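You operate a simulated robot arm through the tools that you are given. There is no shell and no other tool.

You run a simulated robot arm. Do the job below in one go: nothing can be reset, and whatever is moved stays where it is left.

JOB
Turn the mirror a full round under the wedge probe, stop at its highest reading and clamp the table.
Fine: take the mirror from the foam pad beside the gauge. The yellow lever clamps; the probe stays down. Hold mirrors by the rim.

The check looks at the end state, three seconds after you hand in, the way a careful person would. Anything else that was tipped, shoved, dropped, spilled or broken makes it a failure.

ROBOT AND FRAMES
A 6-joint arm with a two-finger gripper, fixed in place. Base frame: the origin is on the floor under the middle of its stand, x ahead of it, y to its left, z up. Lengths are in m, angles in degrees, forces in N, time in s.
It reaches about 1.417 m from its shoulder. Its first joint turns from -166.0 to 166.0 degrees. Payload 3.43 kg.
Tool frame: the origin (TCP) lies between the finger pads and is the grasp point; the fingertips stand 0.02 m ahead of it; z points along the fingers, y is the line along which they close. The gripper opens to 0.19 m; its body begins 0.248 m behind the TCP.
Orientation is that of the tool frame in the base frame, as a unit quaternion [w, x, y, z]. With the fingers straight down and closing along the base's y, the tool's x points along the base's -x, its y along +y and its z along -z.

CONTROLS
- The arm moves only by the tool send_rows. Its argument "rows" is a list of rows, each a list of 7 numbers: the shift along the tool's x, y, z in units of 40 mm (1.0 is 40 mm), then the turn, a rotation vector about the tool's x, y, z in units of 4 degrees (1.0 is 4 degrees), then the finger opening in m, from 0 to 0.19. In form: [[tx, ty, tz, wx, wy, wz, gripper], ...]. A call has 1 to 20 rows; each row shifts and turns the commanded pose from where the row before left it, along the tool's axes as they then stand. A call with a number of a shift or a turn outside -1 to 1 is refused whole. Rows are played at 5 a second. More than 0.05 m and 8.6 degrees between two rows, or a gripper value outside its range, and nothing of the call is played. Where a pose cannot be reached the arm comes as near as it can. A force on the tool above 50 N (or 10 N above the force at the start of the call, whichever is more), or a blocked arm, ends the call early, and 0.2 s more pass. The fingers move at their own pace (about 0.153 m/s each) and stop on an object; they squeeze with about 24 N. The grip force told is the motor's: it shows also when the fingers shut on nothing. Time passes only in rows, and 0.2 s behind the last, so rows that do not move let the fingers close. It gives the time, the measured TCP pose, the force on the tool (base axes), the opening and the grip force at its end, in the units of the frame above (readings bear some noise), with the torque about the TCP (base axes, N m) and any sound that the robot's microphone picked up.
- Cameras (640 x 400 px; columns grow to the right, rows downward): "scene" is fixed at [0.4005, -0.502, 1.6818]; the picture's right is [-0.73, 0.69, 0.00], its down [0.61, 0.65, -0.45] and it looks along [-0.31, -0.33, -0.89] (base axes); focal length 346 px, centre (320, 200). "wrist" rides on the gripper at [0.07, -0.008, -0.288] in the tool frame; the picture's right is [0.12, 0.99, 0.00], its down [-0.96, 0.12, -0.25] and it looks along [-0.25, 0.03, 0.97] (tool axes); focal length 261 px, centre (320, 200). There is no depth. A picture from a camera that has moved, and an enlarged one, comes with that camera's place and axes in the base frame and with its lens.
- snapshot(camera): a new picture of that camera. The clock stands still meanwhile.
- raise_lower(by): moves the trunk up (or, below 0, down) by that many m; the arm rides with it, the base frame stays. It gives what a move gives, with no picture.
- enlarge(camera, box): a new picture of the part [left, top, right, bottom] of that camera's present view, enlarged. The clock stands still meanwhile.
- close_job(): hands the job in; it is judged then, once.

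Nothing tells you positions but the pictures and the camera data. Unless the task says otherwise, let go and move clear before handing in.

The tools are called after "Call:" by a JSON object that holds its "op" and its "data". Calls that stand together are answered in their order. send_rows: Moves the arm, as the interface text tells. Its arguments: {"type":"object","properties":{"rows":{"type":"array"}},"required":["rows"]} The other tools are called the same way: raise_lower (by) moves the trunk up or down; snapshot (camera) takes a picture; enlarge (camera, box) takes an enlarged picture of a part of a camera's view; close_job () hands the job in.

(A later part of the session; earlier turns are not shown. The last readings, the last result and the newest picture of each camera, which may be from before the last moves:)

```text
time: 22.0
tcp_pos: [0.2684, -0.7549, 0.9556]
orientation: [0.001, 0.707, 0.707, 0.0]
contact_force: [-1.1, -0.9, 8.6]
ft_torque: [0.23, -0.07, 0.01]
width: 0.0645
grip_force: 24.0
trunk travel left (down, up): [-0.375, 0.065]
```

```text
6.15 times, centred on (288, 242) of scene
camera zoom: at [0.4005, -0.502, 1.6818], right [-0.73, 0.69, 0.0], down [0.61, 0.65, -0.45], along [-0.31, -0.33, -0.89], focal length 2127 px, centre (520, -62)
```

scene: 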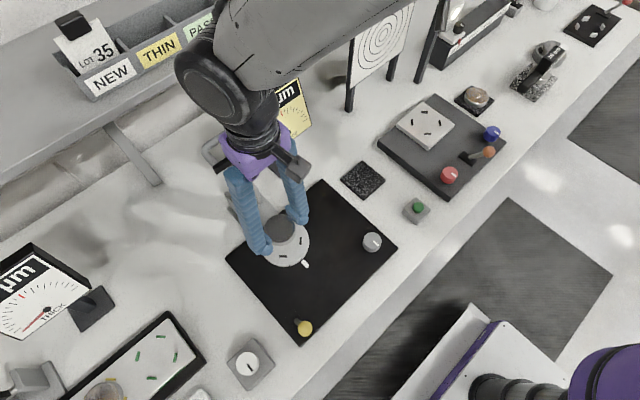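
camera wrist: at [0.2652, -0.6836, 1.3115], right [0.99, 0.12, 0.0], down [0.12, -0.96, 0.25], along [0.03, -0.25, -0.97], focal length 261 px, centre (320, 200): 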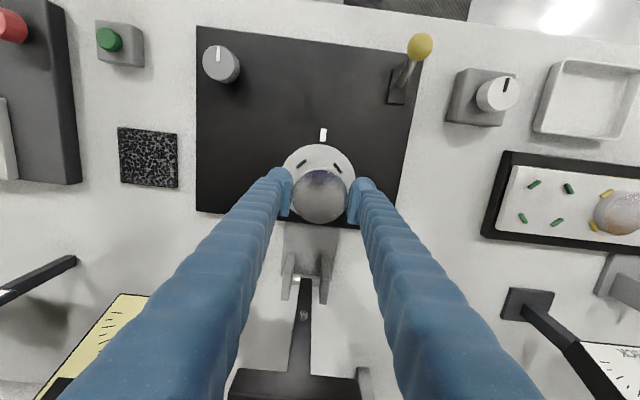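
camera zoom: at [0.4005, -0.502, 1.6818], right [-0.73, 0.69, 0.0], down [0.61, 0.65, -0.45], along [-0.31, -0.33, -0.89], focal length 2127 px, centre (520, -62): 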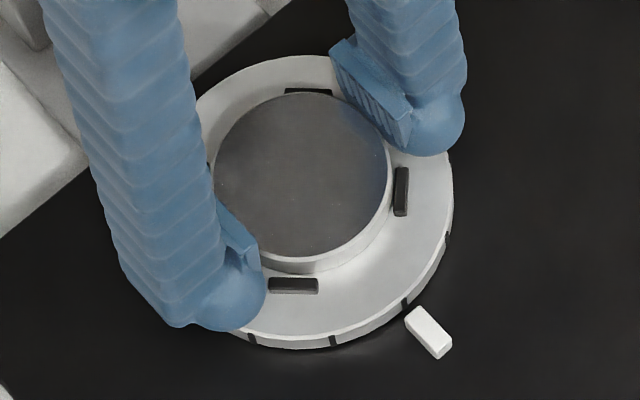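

The mirror bottom has touched something on the +y side (8.6 N), most likely the two front pegs. I lift 4 mm, shift 1.5 mm in -y, and look again at high zoom.

Call:
{"op": "send_rows", "data": {"rows": [[0, 0, -0.1, 0, 0, 0, 0.055], [-0.04, 0, 0, 0, 0, 0, 0.055], [0, 0, 0, 0, 0, 0, 0.055]]}}

Call:
{"op": "enlarge", "data": {"camera": "wrist", "box": [280, 145, 365, 230]}}

Call:
{"op": "enlarge", "data": {"camera": "scene", "box": [255, 210, 320, 275]}}

```text
time: 22.8
tcp_pos: [0.2689, -0.756, 0.9598]
orientation: [0.0, 0.707, 0.707, 0.0]
contact_force: [1.4, 1.3, -1.5]
ft_torque: [0.01, -0.04, 0.01]
width: 0.0645
grip_force: 23.8
trunk travel left (down, up): [-0.375, 0.065]
```

```text
4.71 times, centred on (322, 188) of wrist
camera zoom: at [0.2607, -0.6856, 1.2477], right [0.99, 0.12, 0.0], down [0.12, -0.96, 0.25], along [0.03, -0.25, -0.97], focal length 1227 px, centre (308, 259)
```

zoom: 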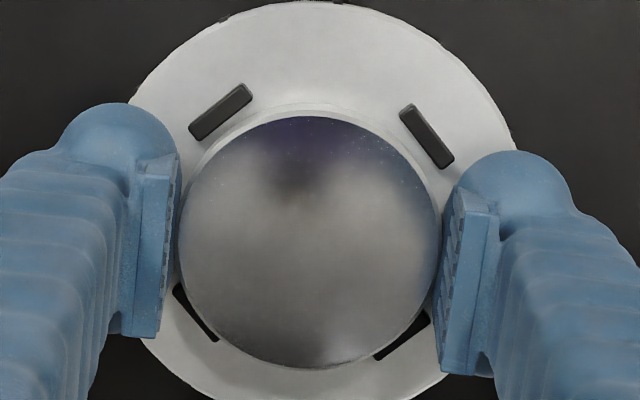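

```text
6.15 times, centred on (288, 242) of scene
camera zoom: at [0.4005, -0.502, 1.6818], right [-0.73, 0.69, 0.0], down [0.61, 0.65, -0.45], along [-0.31, -0.33, -0.89], focal length 2127 px, centre (520, -62)
```

zoom: 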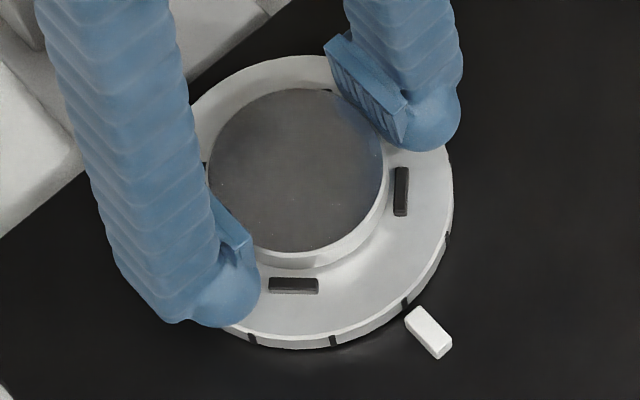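

From the scene camera the mirror is now centred on the pegs to within about half a millimetre. I lower in small steps and watch the force and height.

Call:
{"op": "send_rows", "data": {"rows": [[0, 0, 0.05, 0, 0, 0, 0.055], [0, 0, 0.05, 0, 0, 0, 0.055], [0, 0, 0.025, 0, 0, 0, 0.055], [0, 0, 0, 0, 0, 0, 0.055]]}}

```text
time: 23.8
tcp_pos: [0.2704, -0.7563, 0.9558]
orientation: [0.0, 0.708, 0.706, 0.0]
contact_force: [1.1, 4.3, 17.7]
ft_torque: [0.14, 0.02, 0.0]
width: 0.0647
grip_force: 23.9
trunk travel left (down, up): [-0.375, 0.065]
```

Contact again at the same height (z 0.956) but now central and even, so the mirror may be sitting flat on the table. I look closely to tell whether it is between the pegs or on top of them.

Call:
{"op": "enlarge", "data": {"camera": "scene", "box": [262, 215, 312, 265]}}

Call:
{"op": "enlarge", "data": {"camera": "wrist", "box": [285, 150, 325, 180]}}

Call:
{"op": "enlarge", "data": {"camera": "wrist", "box": [320, 150, 360, 180]}}

Call:
{"op": "enlarge", "data": {"camera": "wrist", "box": [285, 195, 355, 240]}}

```text
8.00 times, centred on (287, 240) of scene
camera zoom: at [0.4005, -0.502, 1.6818], right [-0.73, 0.69, 0.0], down [0.61, 0.65, -0.45], along [-0.31, -0.33, -0.89], focal length 2765 px, centre (584, -120)
```

zoom: 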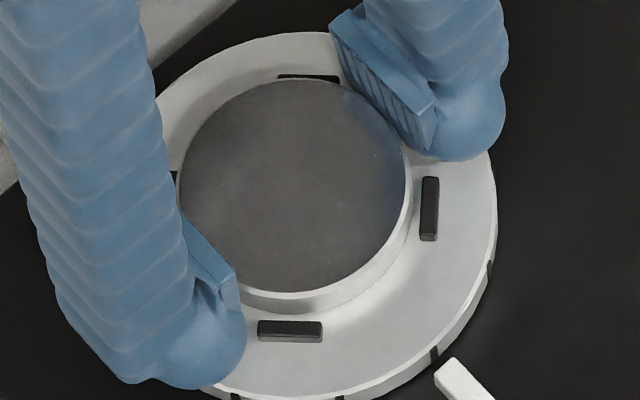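

```text
13.33 times, centred on (305, 165) of wrist
camera zoom: at [0.2607, -0.6853, 1.2437], right [0.99, 0.12, 0.0], down [0.12, -0.96, 0.25], along [0.03, -0.25, -0.97], focal length 3475 px, centre (520, 667)
```

zoom: 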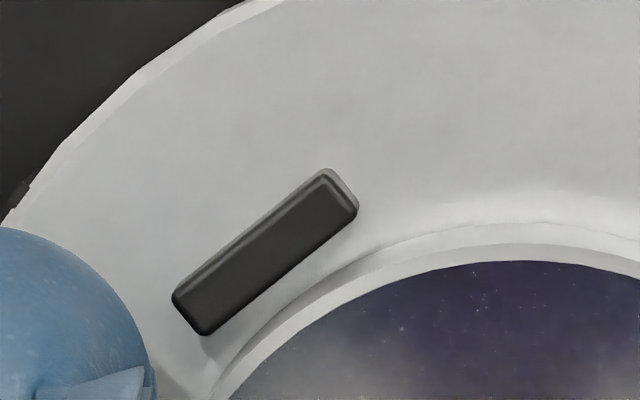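

```text
13.33 times, centred on (340, 165) of wrist
camera zoom: at [0.2607, -0.6853, 1.2437], right [0.99, 0.12, 0.0], down [0.12, -0.96, 0.25], along [0.03, -0.25, -0.97], focal length 3475 px, centre (53, 667)
```

zoom: 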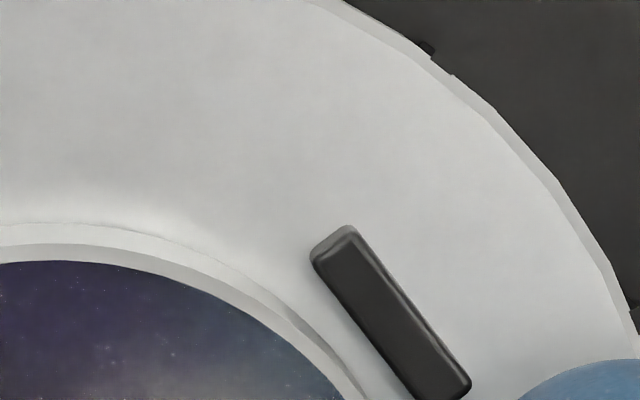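

```text
8.89 times, centred on (320, 218) of wrist
camera zoom: at [0.2607, -0.6853, 1.2437], right [0.99, 0.12, 0.0], down [0.12, -0.96, 0.25], along [0.03, -0.25, -0.97], focal length 2317 px, centre (320, 44)
```

zoom: 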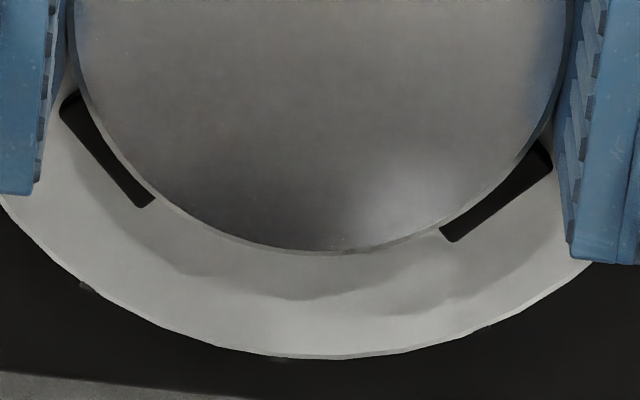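

The high zoom shows the mirror standing on the table between the pegs, with ~4 mm gap at the front pegs and ~1 mm at the back. I lift slightly, shift 1.8 mm toward +y to centre it, and set it back down lightly.

Call:
{"op": "send_rows", "data": {"rows": [[0, 0, -0.06, 0, 0, 0, 0.055], [0.045, 0, 0, 0, 0, 0, 0.055], [0, 0, 0.02, 0, 0, 0, 0.055], [0, 0, 0.02, 0, 0, 0, 0.055], [0, 0, 0, 0, 0, 0, 0.055]]}}

Call:
{"op": "enlarge", "data": {"camera": "wrist", "box": [280, 145, 365, 230]}}

Call:
{"op": "enlarge", "data": {"camera": "scene", "box": [262, 215, 312, 265]}}

```text
time: 25.0
tcp_pos: [0.2688, -0.7551, 0.9562]
orientation: [0.001, 0.707, 0.707, -0.001]
contact_force: [-0.6, 1.2, 12.2]
ft_torque: [-0.09, 0.07, 0.0]
width: 0.0645
grip_force: 24.0
trunk travel left (down, up): [-0.375, 0.065]
```

```text
4.71 times, centred on (322, 188) of wrist
camera zoom: at [0.26, -0.684, 1.2437], right [0.99, 0.12, 0.0], down [0.12, -0.96, 0.25], along [0.03, -0.25, -0.97], focal length 1227 px, centre (308, 259)
```

zoom: 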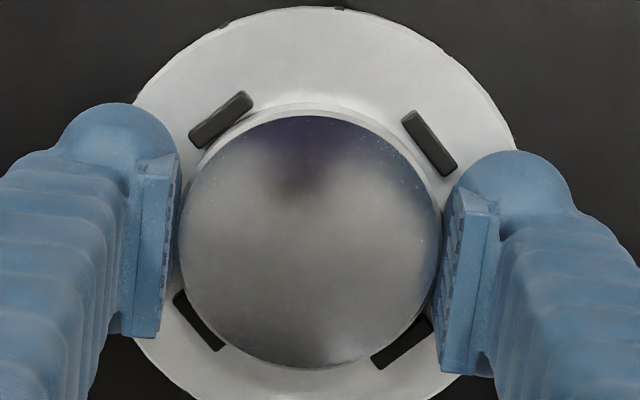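

```text
8.00 times, centred on (287, 240) of scene
camera zoom: at [0.4005, -0.502, 1.6818], right [-0.73, 0.69, 0.0], down [0.61, 0.65, -0.45], along [-0.31, -0.33, -0.89], focal length 2765 px, centre (584, -120)
```

zoom: 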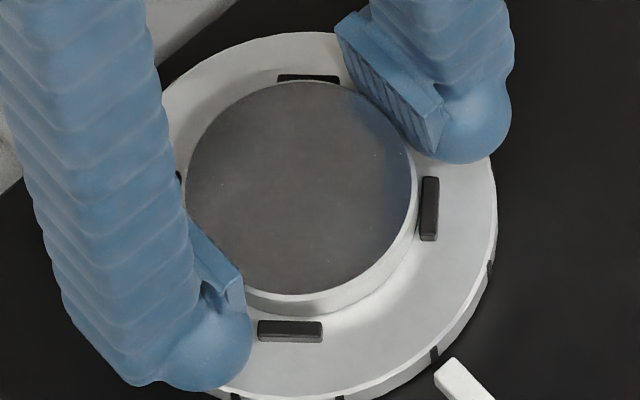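

It is pressing lightly (12 N). I check the front peg gaps at high zoom before letting go.

Call:
{"op": "enlarge", "data": {"camera": "wrist", "box": [285, 150, 325, 180]}}

Call:
{"op": "enlarge", "data": {"camera": "wrist", "box": [325, 155, 365, 185]}}

Call:
{"op": "enlarge", "data": {"camera": "wrist", "box": [285, 195, 355, 240]}}

```text
13.33 times, centred on (305, 165) of wrist
camera zoom: at [0.26, -0.684, 1.2437], right [0.99, 0.12, 0.0], down [0.12, -0.96, 0.25], along [0.03, -0.25, -0.97], focal length 3475 px, centre (520, 667)
```

zoom: 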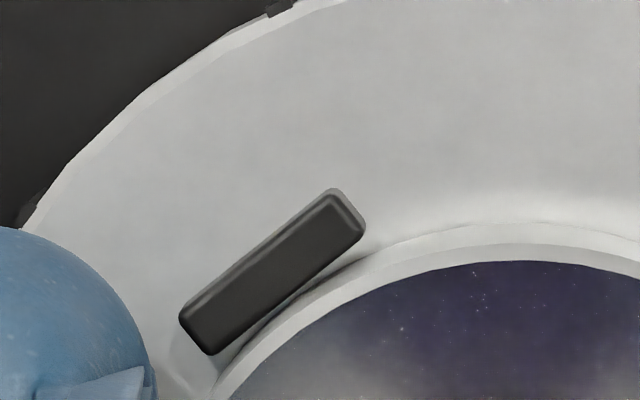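

```text
13.33 times, centred on (345, 170) of wrist
camera zoom: at [0.26, -0.684, 1.2437], right [0.99, 0.12, 0.0], down [0.12, -0.96, 0.25], along [0.03, -0.25, -0.97], focal length 3475 px, centre (-13, 600)
```

zoom: 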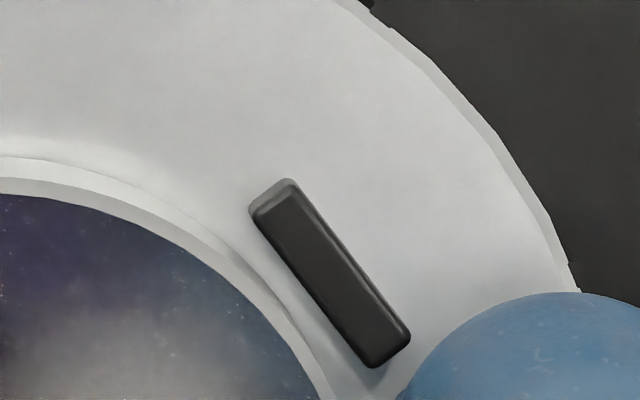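

```text
8.89 times, centred on (320, 218) of wrist
camera zoom: at [0.26, -0.684, 1.2437], right [0.99, 0.12, 0.0], down [0.12, -0.96, 0.25], along [0.03, -0.25, -0.97], focal length 2317 px, centre (320, 44)
```

zoom: 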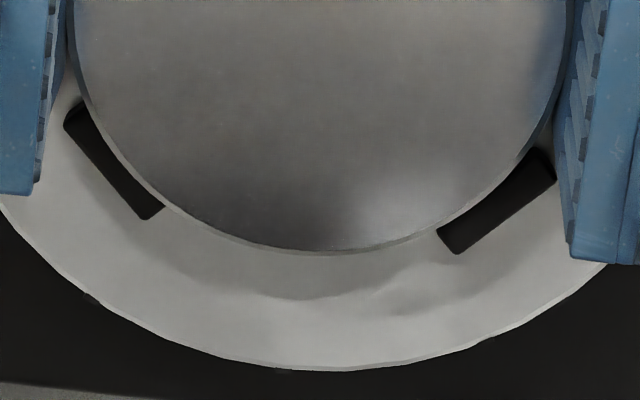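

The mirror stands inside all four pegs with roughly even gaps. I relax the downward push a little, then open the fingers.

Call:
{"op": "send_rows", "data": {"rows": [[0, 0, -0.015, 0, 0, 0, 0.055], [0, 0, 0, 0, 0, 0, 0.075], [0, 0, 0, 0, 0, 0, 0.085], [0, 0, 0, 0, 0, 0, 0.085]]}}

Call:
{"op": "enlarge", "data": {"camera": "wrist", "box": [280, 145, 365, 230]}}

```text
time: 26.0
tcp_pos: [0.2699, -0.7558, 0.9536]
orientation: [0.0, 0.707, 0.707, 0.0]
contact_force: [-0.9, 0.9, 3.0]
ft_torque: [0.03, -0.14, 0.02]
width: 0.0845
grip_force: 0.0
trunk travel left (down, up): [-0.375, 0.065]
```

```text
4.71 times, centred on (322, 188) of wrist
camera zoom: at [0.2608, -0.6848, 1.243], right [0.99, 0.12, 0.0], down [0.12, -0.96, 0.25], along [0.03, -0.25, -0.97], focal length 1227 px, centre (308, 259)
```

zoom: 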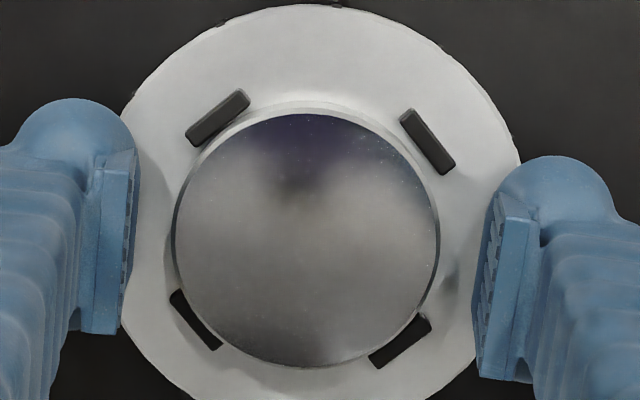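

The mirror is released and sits between the pegs. I raise the gripper straight up and step back to view the whole station.

Call:
{"op": "send_rows", "data": {"rows": [[0, 0, -0.2, 0, 0, 0, 0.085], [0, 0, -0.5, 0, 0, 0, 0.085], [0, 0, -1, 0, 0, 0, 0.085], [0, 0, -1, 0, 0, 0, 0.085], [0, 0, -1, 0, 0, 0, 0.085], [0, 0, -1, 0, 0, 0, 0.085], [0.5, 0, -1, 0, 0, 0, 0.085], [0.5, 0, -1, 0, 0, 0, 0.085], [0.8, 0, -0.8, 0, 0, 0, 0.085], [1, 0, 0, 0, 0, 0, 0.085], [0, 0, 0, 0, 0, 0, 0.085]]}}

Call:
{"op": "snapshot", "data": {"camera": "wrist"}}

Call:
{"op": "snapshot", "data": {"camera": "scene"}}

```text
time: 28.4
tcp_pos: [0.2727, -0.6433, 1.2571]
orientation: [0.001, 0.707, 0.707, 0.001]
contact_force: [0.2, -0.6, -0.5]
ft_torque: [0.04, 0.0, 0.0]
width: 0.0849
grip_force: 0.1
trunk travel left (down, up): [-0.375, 0.065]
```

```text
taken
camera wrist: at [0.2644, -0.573, 1.5452], right [0.99, 0.12, 0.0], down [0.12, -0.96, 0.25], along [0.03, -0.25, -0.97], focal length 261 px, centre (320, 200)
```

wrist: 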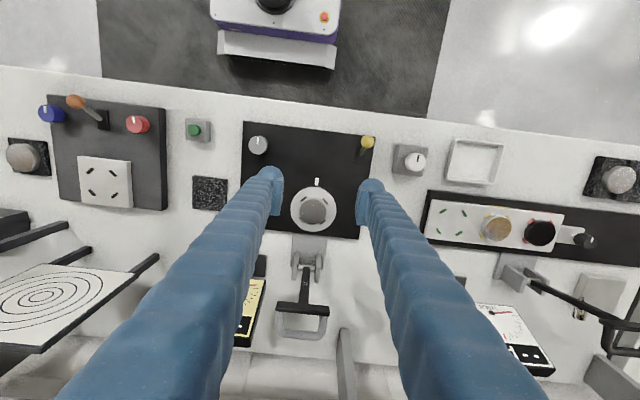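

```text
taken
```

scene: 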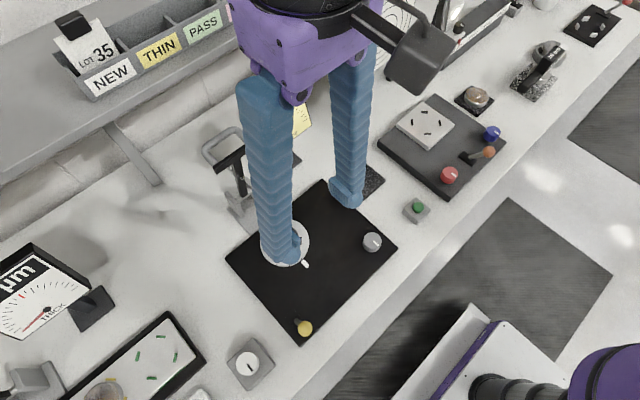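

The mirror is on the turntable; next is the probe arm, which is still up. I zoom on it from both cameras.

Call:
{"op": "enlarge", "data": {"camera": "wrist", "box": [255, 160, 365, 350]}}

Call:
{"op": "enlarge", "data": {"camera": "wrist", "box": [265, 230, 345, 350]}}

Call:
{"op": "enlarge", "data": {"camera": "scene", "box": [195, 115, 260, 225]}}

Call:
{"op": "enlarge", "data": {"camera": "wrist", "box": [450, 200, 640, 380]}}

```text
2.11 times, centred on (310, 255) of wrist
camera zoom: at [0.2644, -0.573, 1.5452], right [0.99, 0.12, 0.0], down [0.12, -0.96, 0.25], along [0.03, -0.25, -0.97], focal length 549 px, centre (341, 84)
```

zoom: 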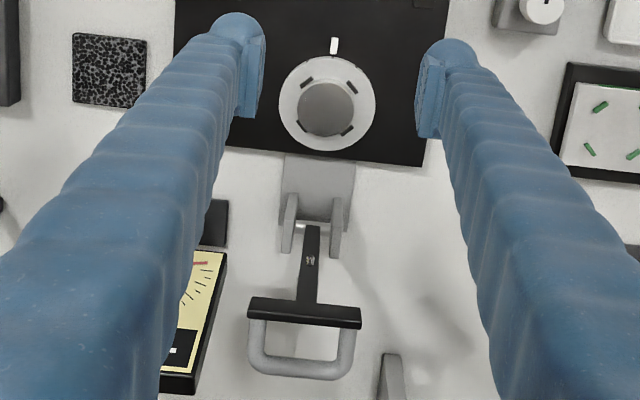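

```text
3.33 times, centred on (305, 290) of wrist
camera zoom: at [0.2644, -0.573, 1.5452], right [0.99, 0.12, 0.0], down [0.12, -0.96, 0.25], along [0.03, -0.25, -0.97], focal length 869 px, centre (370, -100)
```

zoom: 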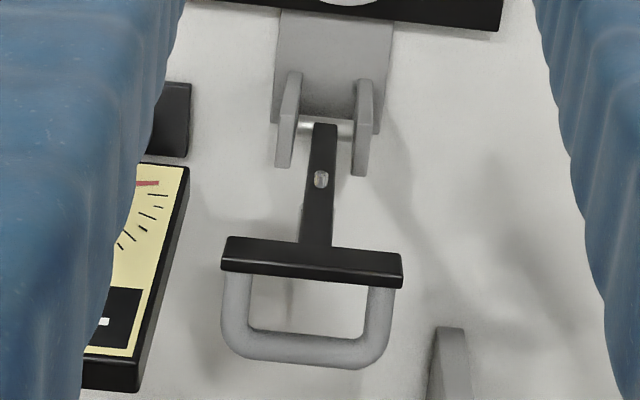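

```text
3.64 times, centred on (228, 170) of scene
camera zoom: at [0.4005, -0.502, 1.6818], right [-0.73, 0.69, 0.0], down [0.61, 0.65, -0.45], along [-0.31, -0.33, -0.89], focal length 1257 px, centre (656, 309)
```

zoom: 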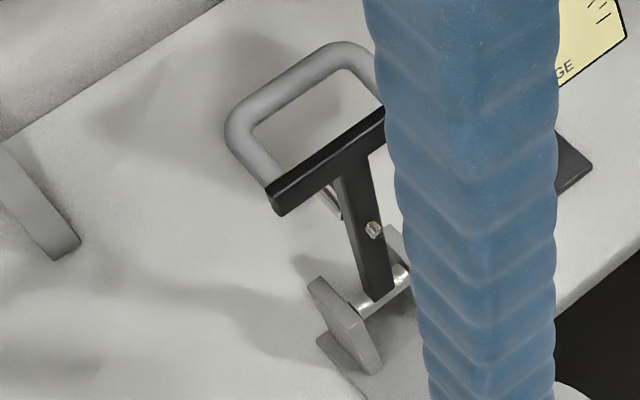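

```text
2.22 times, centred on (545, 290) of wrist
camera zoom: at [0.2644, -0.573, 1.5452], right [0.99, 0.12, 0.0], down [0.12, -0.96, 0.25], along [0.03, -0.25, -0.97], focal length 579 px, centre (-180, 0)
```

zoom: 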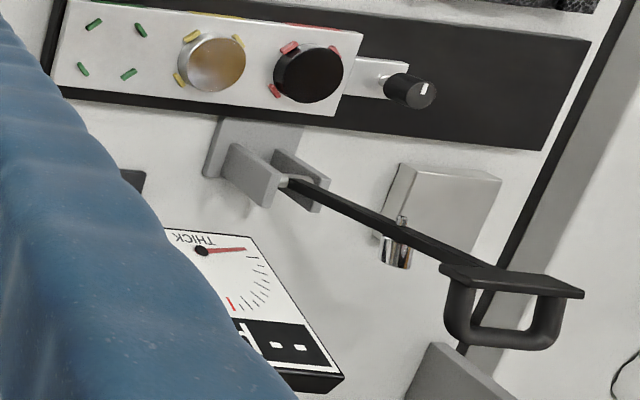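

The probe arm hinges at about (0.27, -0.898, 0.966) and its T-bar is at about (0.27, -0.864, 1.164), 90 mm long along x. My plan is to pinch the T-bar by its two ends along x and swing it forward and down along the hinge arc; first I move above it.

Call:
{"op": "send_rows", "data": {"rows": [[0, 0, -1, 0, 0, 0, 0.125], [-0.9, 0, -0.1, 0, 0, 0, 0.125], [-0.92, 0, 0, 0, 0, 0, 0.125], [-0.92, 0, 0, 0, 0, 0, 0.125], [-0.92, 0, 0, 0, 0, 0, 0.125], [-0.92, -0.05, 0, 0, 0, 0, 0.125], [-0.92, 0, 0, 0, 0, 0, 0.125], [0, 0, 0, 0, 0, 0, 0.125]]}}

Call:
{"op": "snapshot", "data": {"camera": "wrist"}}

Call:
{"op": "snapshot", "data": {"camera": "scene"}}

```text
time: 30.2
tcp_pos: [0.2653, -0.8613, 1.3012]
orientation: [0.001, 0.707, 0.707, 0.0]
contact_force: [-0.4, 0.3, 0.4]
ft_torque: [-0.07, -0.04, 0.01]
width: 0.1246
grip_force: 0.1
trunk travel left (down, up): [-0.375, 0.065]
```

```text
taken
camera wrist: at [0.2566, -0.7906, 1.5903], right [0.99, 0.12, 0.0], down [0.12, -0.96, 0.25], along [0.03, -0.25, -0.97], focal length 261 px, centre (320, 200)
```

wrist: 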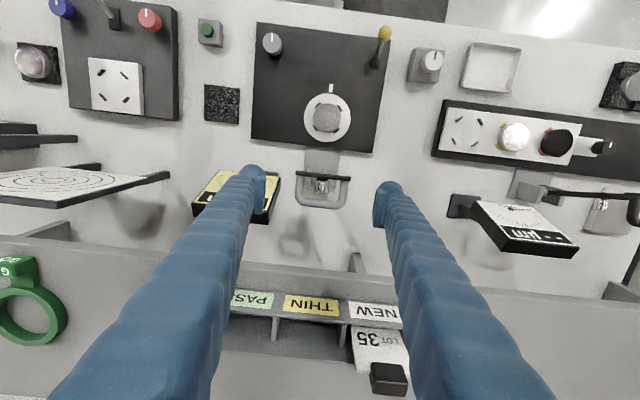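

```text
taken
```

scene: 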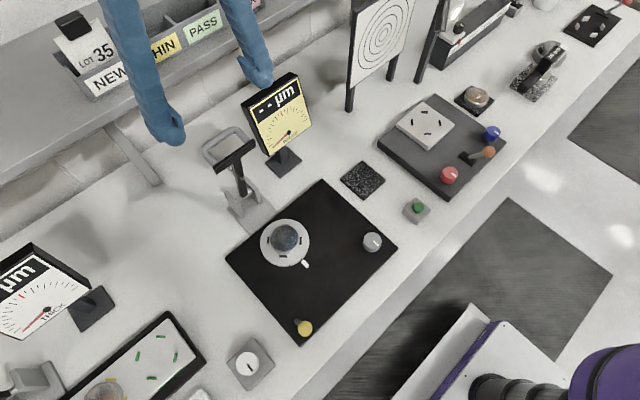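

The gripper is above the probe arm. I zoom to check alignment and also confirm the mirror sits flat on the table.

Call:
{"op": "enlarge", "data": {"camera": "wrist", "box": [270, 140, 390, 240]}}

Call:
{"op": "enlarge", "data": {"camera": "scene", "box": [190, 110, 270, 230]}}

Call:
{"op": "enlarge", "data": {"camera": "scene", "box": [255, 210, 320, 275]}}

```text
4.00 times, centred on (330, 190) of wrist
camera zoom: at [0.2566, -0.7906, 1.5903], right [0.99, 0.12, 0.0], down [0.12, -0.96, 0.25], along [0.03, -0.25, -0.97], focal length 1043 px, centre (280, 240)
```

zoom: 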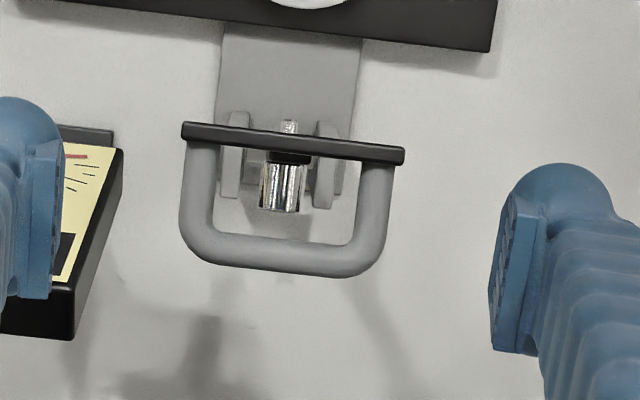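

```text
3.33 times, centred on (230, 170) of scene
camera zoom: at [0.4005, -0.502, 1.6818], right [-0.73, 0.69, 0.0], down [0.61, 0.65, -0.45], along [-0.31, -0.33, -0.89], focal length 1152 px, centre (620, 300)
```

zoom: 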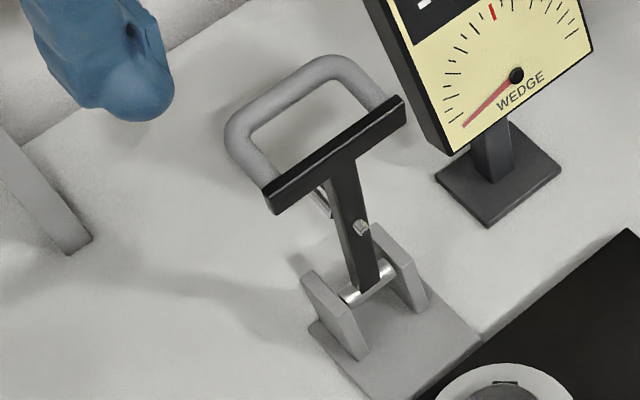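

```text
6.15 times, centred on (288, 242) of scene
camera zoom: at [0.4005, -0.502, 1.6818], right [-0.73, 0.69, 0.0], down [0.61, 0.65, -0.45], along [-0.31, -0.33, -0.89], focal length 2127 px, centre (520, -62)
```

zoom: 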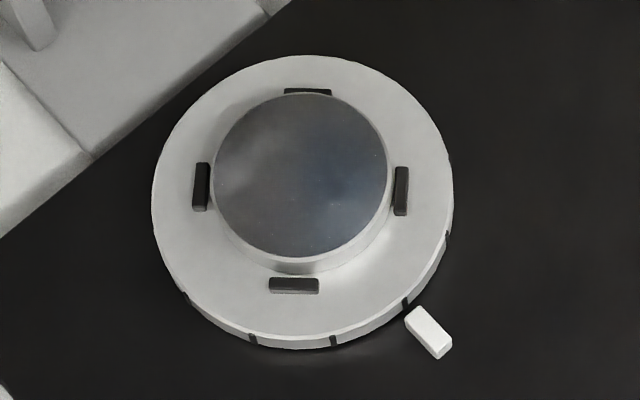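

The mirror is nicely centred between the pegs. I narrow the opening to 0.105, shift 4.6 mm in +x to centre on the T-bar, and lower halfway.

Call:
{"op": "send_rows", "data": {"rows": [[0, 0.115, 0.3, 0, 0, 0, 0.107], [0, 0, 0.8, 0, 0, 0, 0.107], [0, 0, 0.8, 0, 0, 0, 0.107], [0, 0, 0.4, 0, 0, 0, 0.107], [0, 0, 0, 0, 0, 0, 0.107]]}}

Call:
{"op": "enlarge", "data": {"camera": "wrist", "box": [260, 140, 380, 240]}}

Call:
{"op": "enlarge", "data": {"camera": "scene", "box": [190, 90, 290, 230]}}

```text
time: 31.4
tcp_pos: [0.2722, -0.8635, 1.2059]
orientation: [-0.001, 0.707, 0.707, 0.0]
contact_force: [-0.3, 0.4, -1.1]
ft_torque: [0.04, 0.03, -0.01]
width: 0.1071
grip_force: 0.0
trunk travel left (down, up): [-0.375, 0.065]
```

```text
4.00 times, centred on (320, 190) of wrist
camera zoom: at [0.2635, -0.7919, 1.4944], right [0.99, 0.12, 0.0], down [0.12, -0.96, 0.25], along [0.03, -0.25, -0.97], focal length 1043 px, centre (320, 240)
```

zoom: 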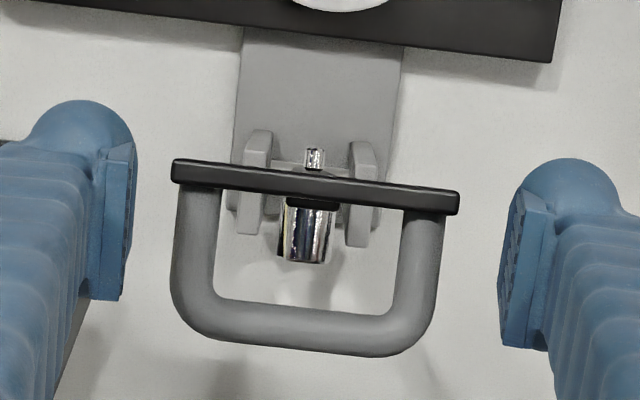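

```text
2.86 times, centred on (240, 160) of scene
camera zoom: at [0.4005, -0.502, 1.6818], right [-0.73, 0.69, 0.0], down [0.61, 0.65, -0.45], along [-0.31, -0.33, -0.89], focal length 987 px, centre (549, 314)
```

zoom: 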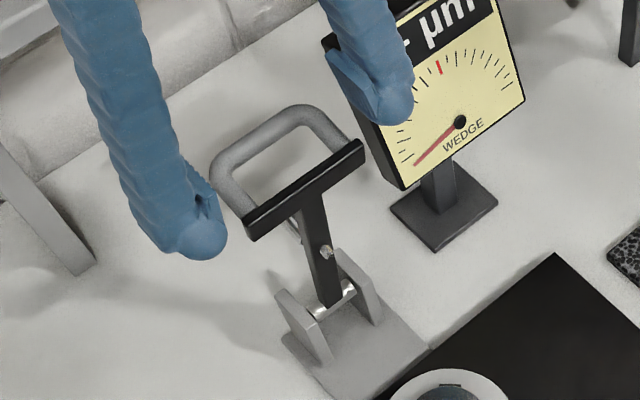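

I correct by -2.5 mm in x and +4 mm in y, then lower to the T-bar height.

Call:
{"op": "send_rows", "data": {"rows": [[0.1, -0.06, 0.35, 0, 0, 0, 0.107], [0, 0, 0.4, 0, 0, 0, 0.107], [0, 0, 0.4, 0, 0, 0, 0.107], [0, 0, 0, 0, 0, 0, 0.107]]}}

Call:
{"op": "enlarge", "data": {"camera": "wrist", "box": [260, 140, 380, 240]}}

Call:
{"op": "enlarge", "data": {"camera": "scene", "box": [190, 90, 290, 230]}}

```text
time: 32.4
tcp_pos: [0.2703, -0.8578, 1.1609]
orientation: [0.0, 0.707, 0.707, 0.0]
contact_force: [-0.2, 0.9, 0.3]
ft_torque: [0.0, 0.01, 0.03]
width: 0.1069
grip_force: 0.1
trunk travel left (down, up): [-0.375, 0.065]
```

```text
4.00 times, centred on (320, 190) of wrist
camera zoom: at [0.262, -0.7871, 1.4486], right [0.99, 0.12, 0.0], down [0.12, -0.96, 0.25], along [0.03, -0.25, -0.97], focal length 1043 px, centre (320, 240)
```

zoom: 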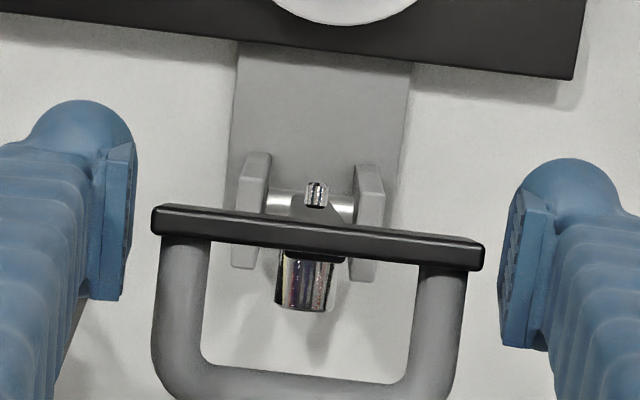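

```text
2.86 times, centred on (240, 160) of scene
camera zoom: at [0.4005, -0.502, 1.6818], right [-0.73, 0.69, 0.0], down [0.61, 0.65, -0.45], along [-0.31, -0.33, -0.89], focal length 987 px, centre (549, 314)
```

zoom: 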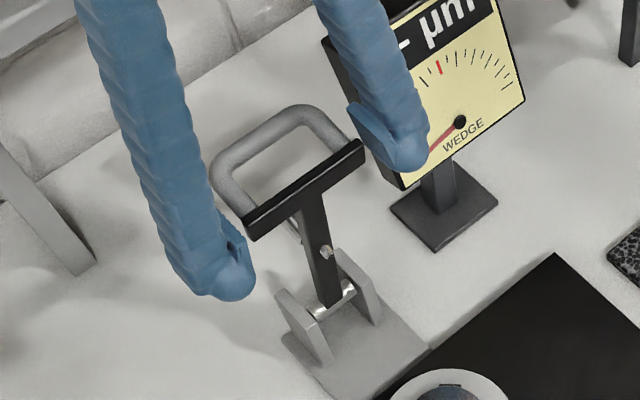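

The pads are level with the T-bar ends and centred. I close onto the ends.

Call:
{"op": "send_rows", "data": {"rows": [[0, 0, 0, 0, 0, 0, 0.08], [0, 0, 0, 0, 0, 0, 0.08], [0, 0, 0, 0, 0, 0, 0.08]]}}

Call:
{"op": "enlarge", "data": {"camera": "wrist", "box": [260, 140, 380, 240]}}

```text
time: 33.2
tcp_pos: [0.2702, -0.8597, 1.1597]
orientation: [0.0, 0.706, 0.708, 0.0]
contact_force: [-3.0, -1.1, -1.3]
ft_torque: [-0.14, 0.13, 0.04]
width: 0.0918
grip_force: 44.9
trunk travel left (down, up): [-0.375, 0.065]
```

```text
4.00 times, centred on (320, 190) of wrist
camera zoom: at [0.2614, -0.7873, 1.4486], right [0.99, 0.12, 0.0], down [0.12, -0.96, 0.25], along [0.03, -0.25, -0.97], focal length 1043 px, centre (320, 240)
```

zoom: 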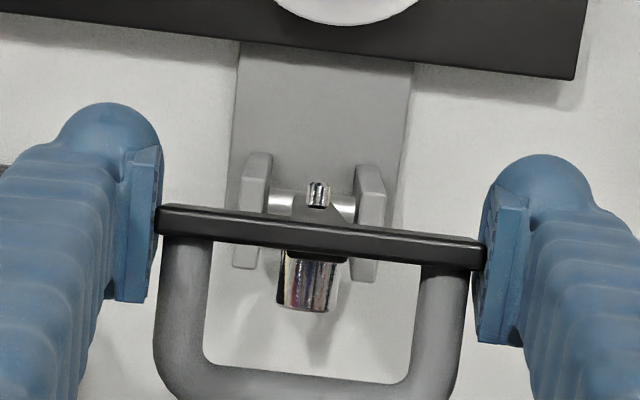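

The T-bar is pinched at both ends. I start the swing along the hinge arc with a short first stretch and watch the forces.

Call:
{"op": "send_rows", "data": {"rows": [[0.3356, 0, 0.0807, 0, 0, 0, 0.08], [0.3297, 0, 0.104, 0, 0, 0, 0.08], [0.3213, 0, 0.1262, 0, 0, 0, 0.08], [0, 0, 0, 0, 0, 0, 0.08]]}}

Call:
{"op": "enlarge", "data": {"camera": "scene", "box": [190, 90, 290, 230]}}

```text
time: 34.2
tcp_pos: [0.2704, -0.8191, 1.1508]
orientation: [0.0, 0.707, 0.707, 0.001]
contact_force: [-0.5, 1.6, 17.5]
ft_torque: [-1.1, 0.0, -0.08]
width: 0.0918
grip_force: 45.3
trunk travel left (down, up): [-0.375, 0.065]
```

```text
2.86 times, centred on (240, 160) of scene
camera zoom: at [0.4005, -0.502, 1.6818], right [-0.73, 0.69, 0.0], down [0.61, 0.65, -0.45], along [-0.31, -0.33, -0.89], focal length 987 px, centre (549, 314)
```

zoom: 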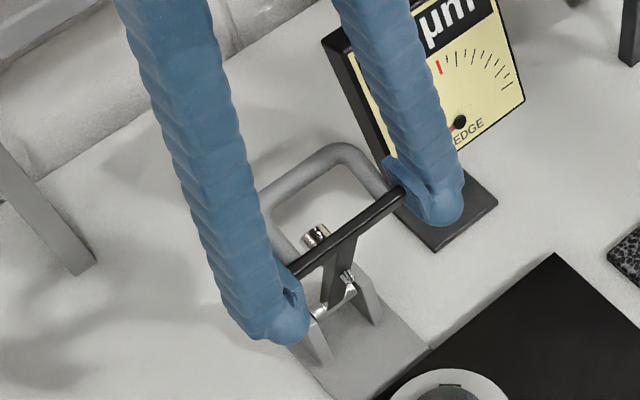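

The arm swings freely; a 17 N compression along the arm tells me my arc radius is about 2 mm short. I correct that and continue.

Call:
{"op": "send_rows", "data": {"rows": [[0.332, 0, 0.104, 0, 0, 0, 0.08], [0.304, 0, 0.172, 0, 0, 0, 0.08], [0.291, 0, 0.1925, 0, 0, 0, 0.08], [0, 0, 0, 0, 0, 0, 0.08]]}}

```text
time: 35.2
tcp_pos: [0.2702, -0.78, 1.1306]
orientation: [0.0, 0.708, 0.707, 0.001]
contact_force: [-0.3, 6.8, 20.1]
ft_torque: [-1.27, -0.03, 0.18]
width: 0.0919
grip_force: 44.6
trunk travel left (down, up): [-0.375, 0.065]
```

Still about 20 N of compression, so the true hinge arc is a bit wider than my estimate. I widen the path and go on in short stretches.

Call:
{"op": "send_rows", "data": {"rows": [[0.326, 0, 0.156, 0, 0, 0, 0.08], [0.2777, 0, 0.2196, 0, 0, 0, 0.08], [0.2614, 0, 0.2387, 0, 0, 0, 0.08], [0, 0, 0, 0, 0, 0, 0.08]]}}

Call:
{"op": "enlarge", "data": {"camera": "scene", "box": [190, 110, 310, 260]}}

```text
time: 36.2
tcp_pos: [0.2687, -0.7473, 1.1053]
orientation: [0.0, 0.707, 0.707, 0.0]
contact_force: [4.6, 2.2, 9.7]
ft_torque: [-1.08, -0.01, -0.02]
width: 0.0923
grip_force: 45.4
trunk travel left (down, up): [-0.375, 0.065]
```

```text
2.67 times, centred on (250, 185) of scene
camera zoom: at [0.4005, -0.502, 1.6818], right [-0.73, 0.69, 0.0], down [0.61, 0.65, -0.45], along [-0.31, -0.33, -0.89], focal length 922 px, centre (507, 240)
```

zoom: 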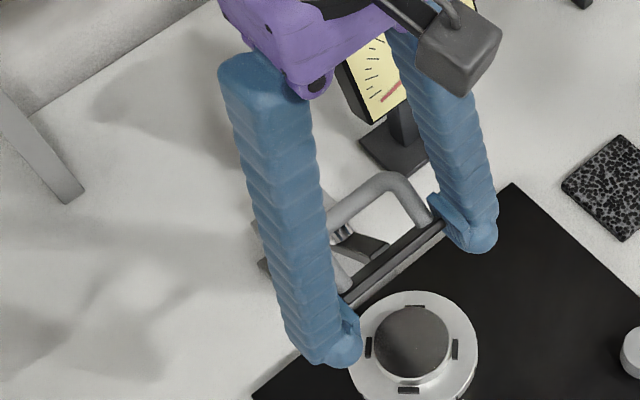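

Forces are down to about 10 N and the arm is around 47° forward. I continue with the same slightly widening arc.

Call:
{"op": "send_rows", "data": {"rows": [[0.2708, 0, 0.241, 0, 0, 0, 0.08], [0.2362, 0, 0.274, 0, 0, 0, 0.08], [0.2176, 0, 0.2916, 0, 0, 0, 0.08], [0, 0, 0, 0, 0, 0, 0.08]]}}

Call:
{"op": "enlarge", "data": {"camera": "wrist", "box": [250, 100, 390, 260]}}

```text
time: 37.2
tcp_pos: [0.2704, -0.7167, 1.072]
orientation: [-0.001, 0.707, 0.707, 0.001]
contact_force: [-7.9, 10.1, 9.6]
ft_torque: [-0.88, 0.16, 0.13]
width: 0.0919
grip_force: 45.1
trunk travel left (down, up): [-0.375, 0.065]
```

```text
2.50 times, centred on (320, 180) of wrist
camera zoom: at [0.2615, -0.6469, 1.3607], right [0.99, 0.12, 0.0], down [0.12, -0.96, 0.25], along [0.03, -0.24, -0.97], focal length 652 px, centre (320, 250)
```

zoom: 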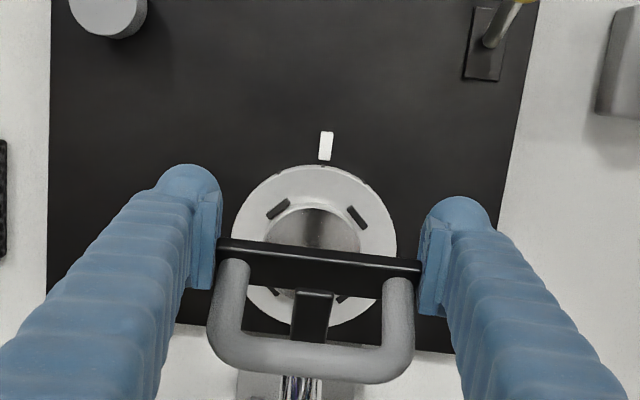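

About 60° forward now, forces moderate. I continue three more small steps.

Call:
{"op": "send_rows", "data": {"rows": [[0.2256, 0, 0.2976, 0, 0, 0, 0.08], [0.17, 0, 0.329, 0, 0, 0, 0.08], [0.148, 0, 0.342, 0, 0, 0, 0.08], [0, 0, 0, 0, 0, 0, 0.08]]}}

Call:
{"op": "enlarge", "data": {"camera": "wrist", "box": [250, 100, 390, 260]}}

Call:
{"op": "enlarge", "data": {"camera": "scene", "box": [200, 110, 340, 290]}}

```text
time: 38.2
tcp_pos: [0.2698, -0.697, 1.0348]
orientation: [0.001, 0.707, 0.707, -0.001]
contact_force: [12.4, 1.1, 3.9]
ft_torque: [-0.89, -0.41, 0.08]
width: 0.0919
grip_force: 45.2
trunk travel left (down, up): [-0.375, 0.065]
```

```text
2.50 times, centred on (320, 180) of wrist
camera zoom: at [0.2613, -0.6255, 1.3229], right [0.99, 0.12, 0.0], down [0.12, -0.96, 0.25], along [0.03, -0.25, -0.97], focal length 652 px, centre (320, 250)
```

zoom: 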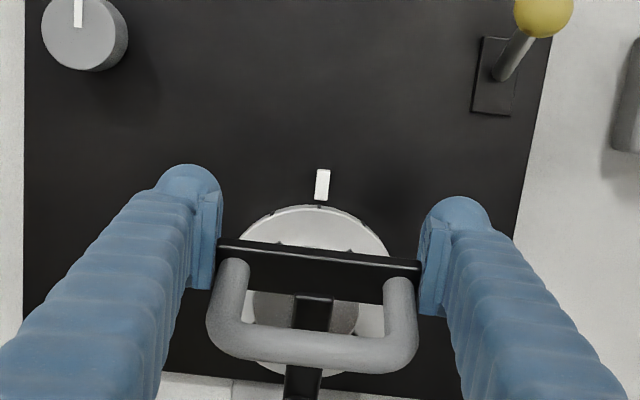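

```text
2.22 times, centred on (270, 200) of scene
camera zoom: at [0.4005, -0.502, 1.6818], right [-0.73, 0.69, 0.0], down [0.61, 0.65, -0.45], along [-0.31, -0.33, -0.89], focal length 768 px, centre (431, 200)
```

zoom: 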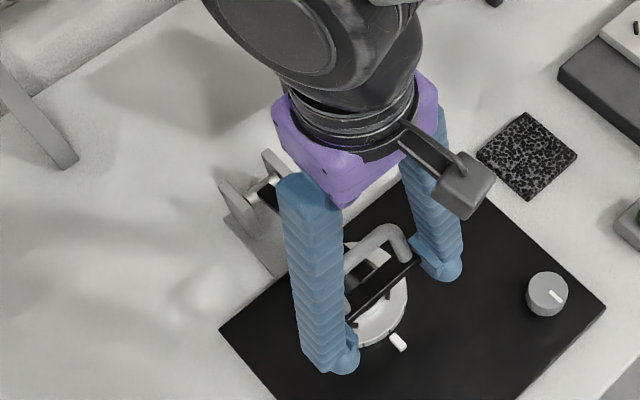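

About 71° forward with low force. Two more steps, then a check for probe contact.

Call:
{"op": "send_rows", "data": {"rows": [[0.1245, 0, 0.35, 0, 0, 0, 0.08], [0.095, 0, 0.36, 0, 0, 0, 0.08], [0, 0, 0, 0, 0, 0, 0.08]]}}

Call:
{"op": "enlarge", "data": {"camera": "wrist", "box": [250, 100, 390, 260]}}

Call:
{"op": "enlarge", "data": {"camera": "scene", "box": [200, 140, 340, 290]}}

```text
time: 39.0
tcp_pos: [0.2692, -0.6874, 1.005]
orientation: [-0.002, 0.707, 0.707, 0.0]
contact_force: [20.6, 11.3, 3.3]
ft_torque: [-0.55, 0.11, 0.24]
width: 0.0912
grip_force: 45.2
trunk travel left (down, up): [-0.375, 0.065]
```

```text
2.50 times, centred on (320, 180) of wrist
camera zoom: at [0.2617, -0.6168, 1.2934], right [0.99, 0.12, 0.0], down [0.12, -0.96, 0.25], along [0.03, -0.24, -0.97], focal length 652 px, centre (320, 250)
```

zoom: 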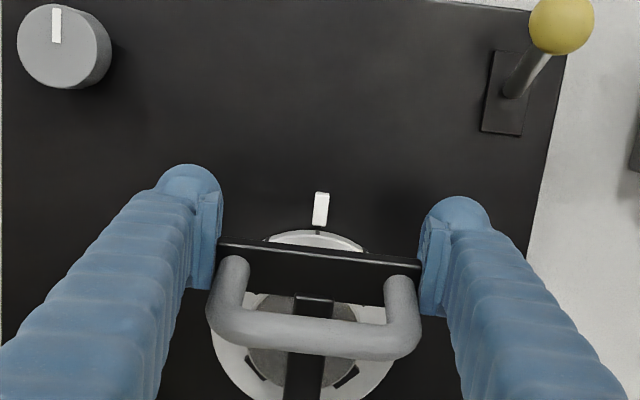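

```text
2.67 times, centred on (270, 215) of scene
camera zoom: at [0.4005, -0.502, 1.6818], right [-0.73, 0.69, 0.0], down [0.61, 0.65, -0.45], along [-0.31, -0.33, -0.89], focal length 922 px, centre (453, 160)
```

zoom: 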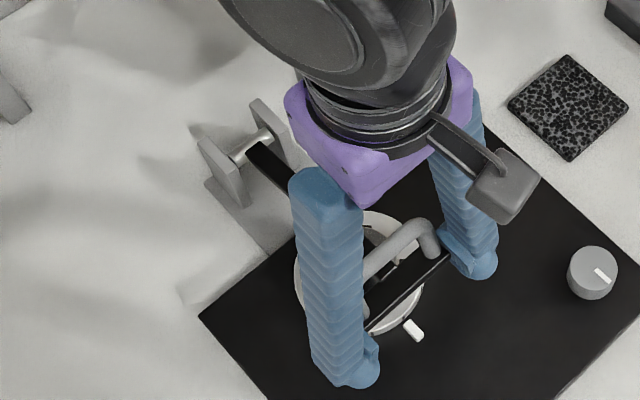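

A sideways force of ~20 N has built up, so I ease about 1.5 mm in +x and continue downward more gently, expecting probe contact soon.

Call:
{"op": "send_rows", "data": {"rows": [[0.03, 0.04, 0, 0, 0, 0, 0.08], [0.05, 0, 0.2, 0, 0, 0, 0.08], [0, 0, 0, 0, 0, 0, 0.08]]}}

Call:
{"op": "enlarge", "data": {"camera": "wrist", "box": [250, 100, 390, 260]}}

```text
time: 39.8
tcp_pos: [0.2694, -0.686, 0.9972]
orientation: [0.001, 0.707, 0.707, -0.001]
contact_force: [2.1, -3.2, 3.4]
ft_torque: [-0.85, 0.45, -0.04]
width: 0.0913
grip_force: 44.5
trunk travel left (down, up): [-0.375, 0.065]
```

```text
2.50 times, centred on (320, 180) of wrist
camera zoom: at [0.2614, -0.6145, 1.2863], right [0.99, 0.12, 0.0], down [0.12, -0.96, 0.25], along [0.03, -0.25, -0.97], focal length 652 px, centre (320, 250)
```

zoom: 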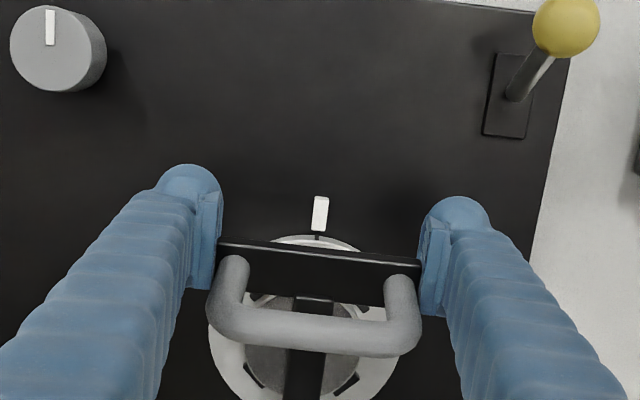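

Forces relaxed. I continue down in small steps.

Call:
{"op": "send_rows", "data": {"rows": [[0.02, 0, 0.14, 0, 0, 0, 0.08], [0.015, 0, 0.14, 0, 0, 0, 0.08], [0, 0, 0, 0, 0, 0, 0.08]]}}

Call:
{"op": "enlarge", "data": {"camera": "scene", "box": [230, 60, 330, 180]}}

```text
time: 40.6
tcp_pos: [0.2699, -0.6847, 0.987]
orientation: [0.0, 0.707, 0.707, 0.0]
contact_force: [-1.7, -1.0, 4.0]
ft_torque: [-1.06, -0.17, 0.05]
width: 0.0915
grip_force: 44.6
trunk travel left (down, up): [-0.375, 0.065]
```

```text
3.33 times, centred on (280, 120) of scene
camera zoom: at [0.4005, -0.502, 1.6818], right [-0.73, 0.69, 0.0], down [0.61, 0.65, -0.45], along [-0.31, -0.33, -0.89], focal length 1152 px, centre (453, 467)
```

zoom: 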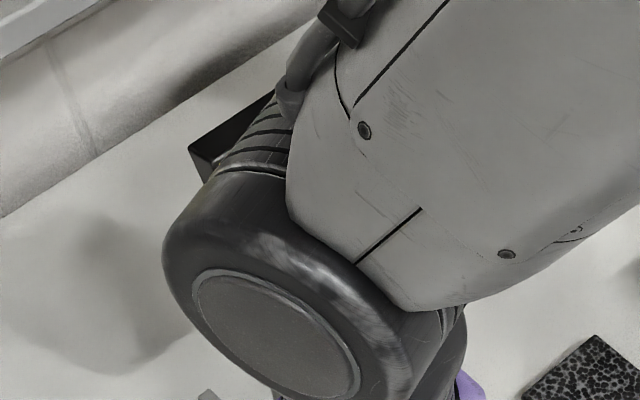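

The robot's own forearm hides the gauge from the scene camera, so I rely on force. Continuing down gently.

Call:
{"op": "send_rows", "data": {"rows": [[0.01, 0, 0.1, 0, 0, 0, 0.08], [0.01, 0, 0.1, 0, 0, 0, 0.08], [0, 0, 0, 0, 0, 0, 0.08]]}}

Call:
{"op": "enlarge", "data": {"camera": "wrist", "box": [260, 140, 380, 260]}}

Call:
{"op": "snapshot", "data": {"camera": "scene"}}

```text
time: 41.4
tcp_pos: [0.2699, -0.6822, 0.9796]
orientation: [-0.001, 0.707, 0.707, 0.001]
contact_force: [-1.8, 8.6, 5.5]
ft_torque: [-1.22, -0.09, -0.02]
width: 0.0914
grip_force: 45.1
trunk travel left (down, up): [-0.375, 0.065]
```

```text
3.33 times, centred on (320, 200) of wrist
camera zoom: at [0.2615, -0.6115, 1.2675], right [0.99, 0.12, 0.0], down [0.12, -0.96, 0.25], along [0.03, -0.24, -0.97], focal length 869 px, centre (320, 200)
```

zoom: 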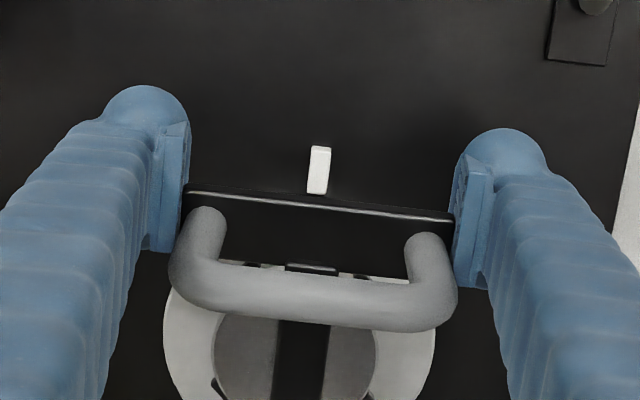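

```text
taken
```

scene: 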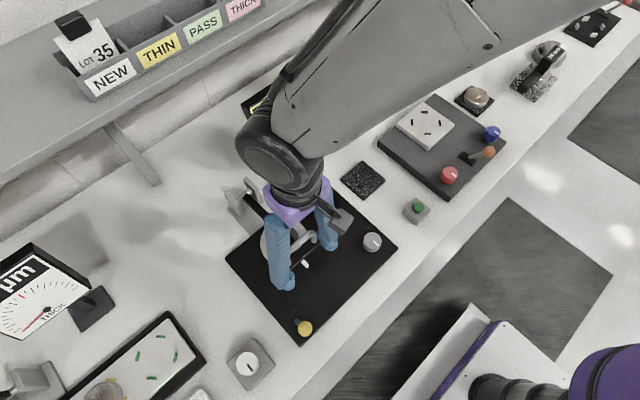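

No probe contact yet. Continuing in 4 mm steps.

Call:
{"op": "send_rows", "data": {"rows": [[0.015, 0, 0.1, 0, 0, 0, 0.08], [0.005, 0, 0.1, 0, 0, 0, 0.08], [0, 0, 0, 0, 0, 0, 0.08]]}}

```text
time: 42.2
tcp_pos: [0.2701, -0.6823, 0.9716]
orientation: [0.0, 0.706, 0.708, 0.001]
contact_force: [-11.2, 2.3, 5.3]
ft_torque: [-1.22, 0.11, -0.1]
width: 0.0912
grip_force: 45.2
trunk travel left (down, up): [-0.375, 0.065]
```

Call:
{"op": "send_rows", "data": {"rows": [[0, 0, 0.08, 0, 0, 0, 0.08], [0, 0, 0.07, 0, 0, 0, 0.08], [0, 0, 0, 0, 0, 0, 0.08]]}}

Call:
{"op": "enlarge", "data": {"camera": "wrist", "box": [260, 140, 380, 260]}}

Call:
{"op": "enlarge", "data": {"camera": "scene", "box": [210, 160, 350, 300]}}

```text
time: 43.0
tcp_pos: [0.2697, -0.6827, 0.9658]
orientation: [0.0, 0.707, 0.707, 0.0]
contact_force: [-8.5, 3.8, 5.5]
ft_torque: [-1.34, -0.32, 0.0]
width: 0.0912
grip_force: 45.1
trunk travel left (down, up): [-0.375, 0.065]
```

```text
3.33 times, centred on (320, 200) of wrist
camera zoom: at [0.2612, -0.6102, 1.2536], right [0.99, 0.12, 0.0], down [0.12, -0.96, 0.25], along [0.03, -0.25, -0.97], focal length 869 px, centre (320, 200)
```

zoom: 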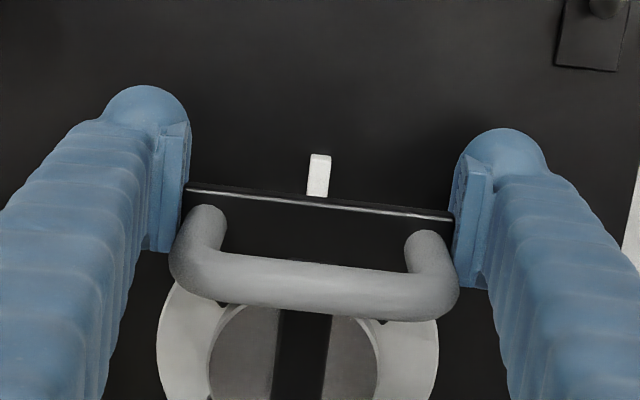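

```text
2.86 times, centred on (280, 230) of scene
camera zoom: at [0.4005, -0.502, 1.6818], right [-0.73, 0.69, 0.0], down [0.61, 0.65, -0.45], along [-0.31, -0.33, -0.89], focal length 987 px, centre (434, 114)
```

zoom: 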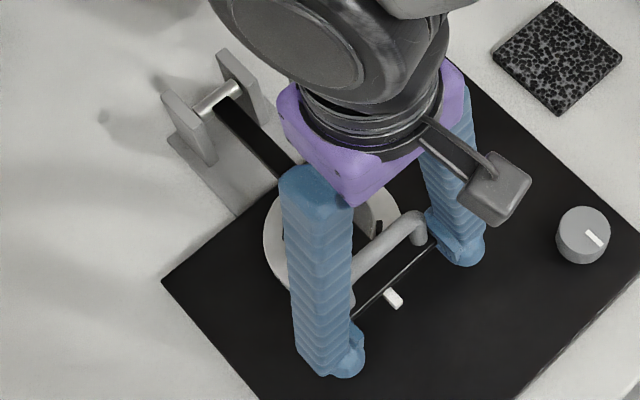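

The arm is nearly horizontal. I continue in 2 mm steps, looking for a rise in vertical force.

Call:
{"op": "send_rows", "data": {"rows": [[0, 0, 0.05, 0, 0, 0, 0.08], [0, 0, 0.05, 0, 0, 0, 0.08], [0, 0, 0, 0, 0, 0, 0.08]]}}

```text
time: 43.8
tcp_pos: [0.2705, -0.6823, 0.9617]
orientation: [0.0, 0.707, 0.707, 0.0]
contact_force: [-11.4, 7.4, 5.9]
ft_torque: [-1.35, -0.11, -0.14]
width: 0.091
grip_force: 45.0
trunk travel left (down, up): [-0.375, 0.065]
```

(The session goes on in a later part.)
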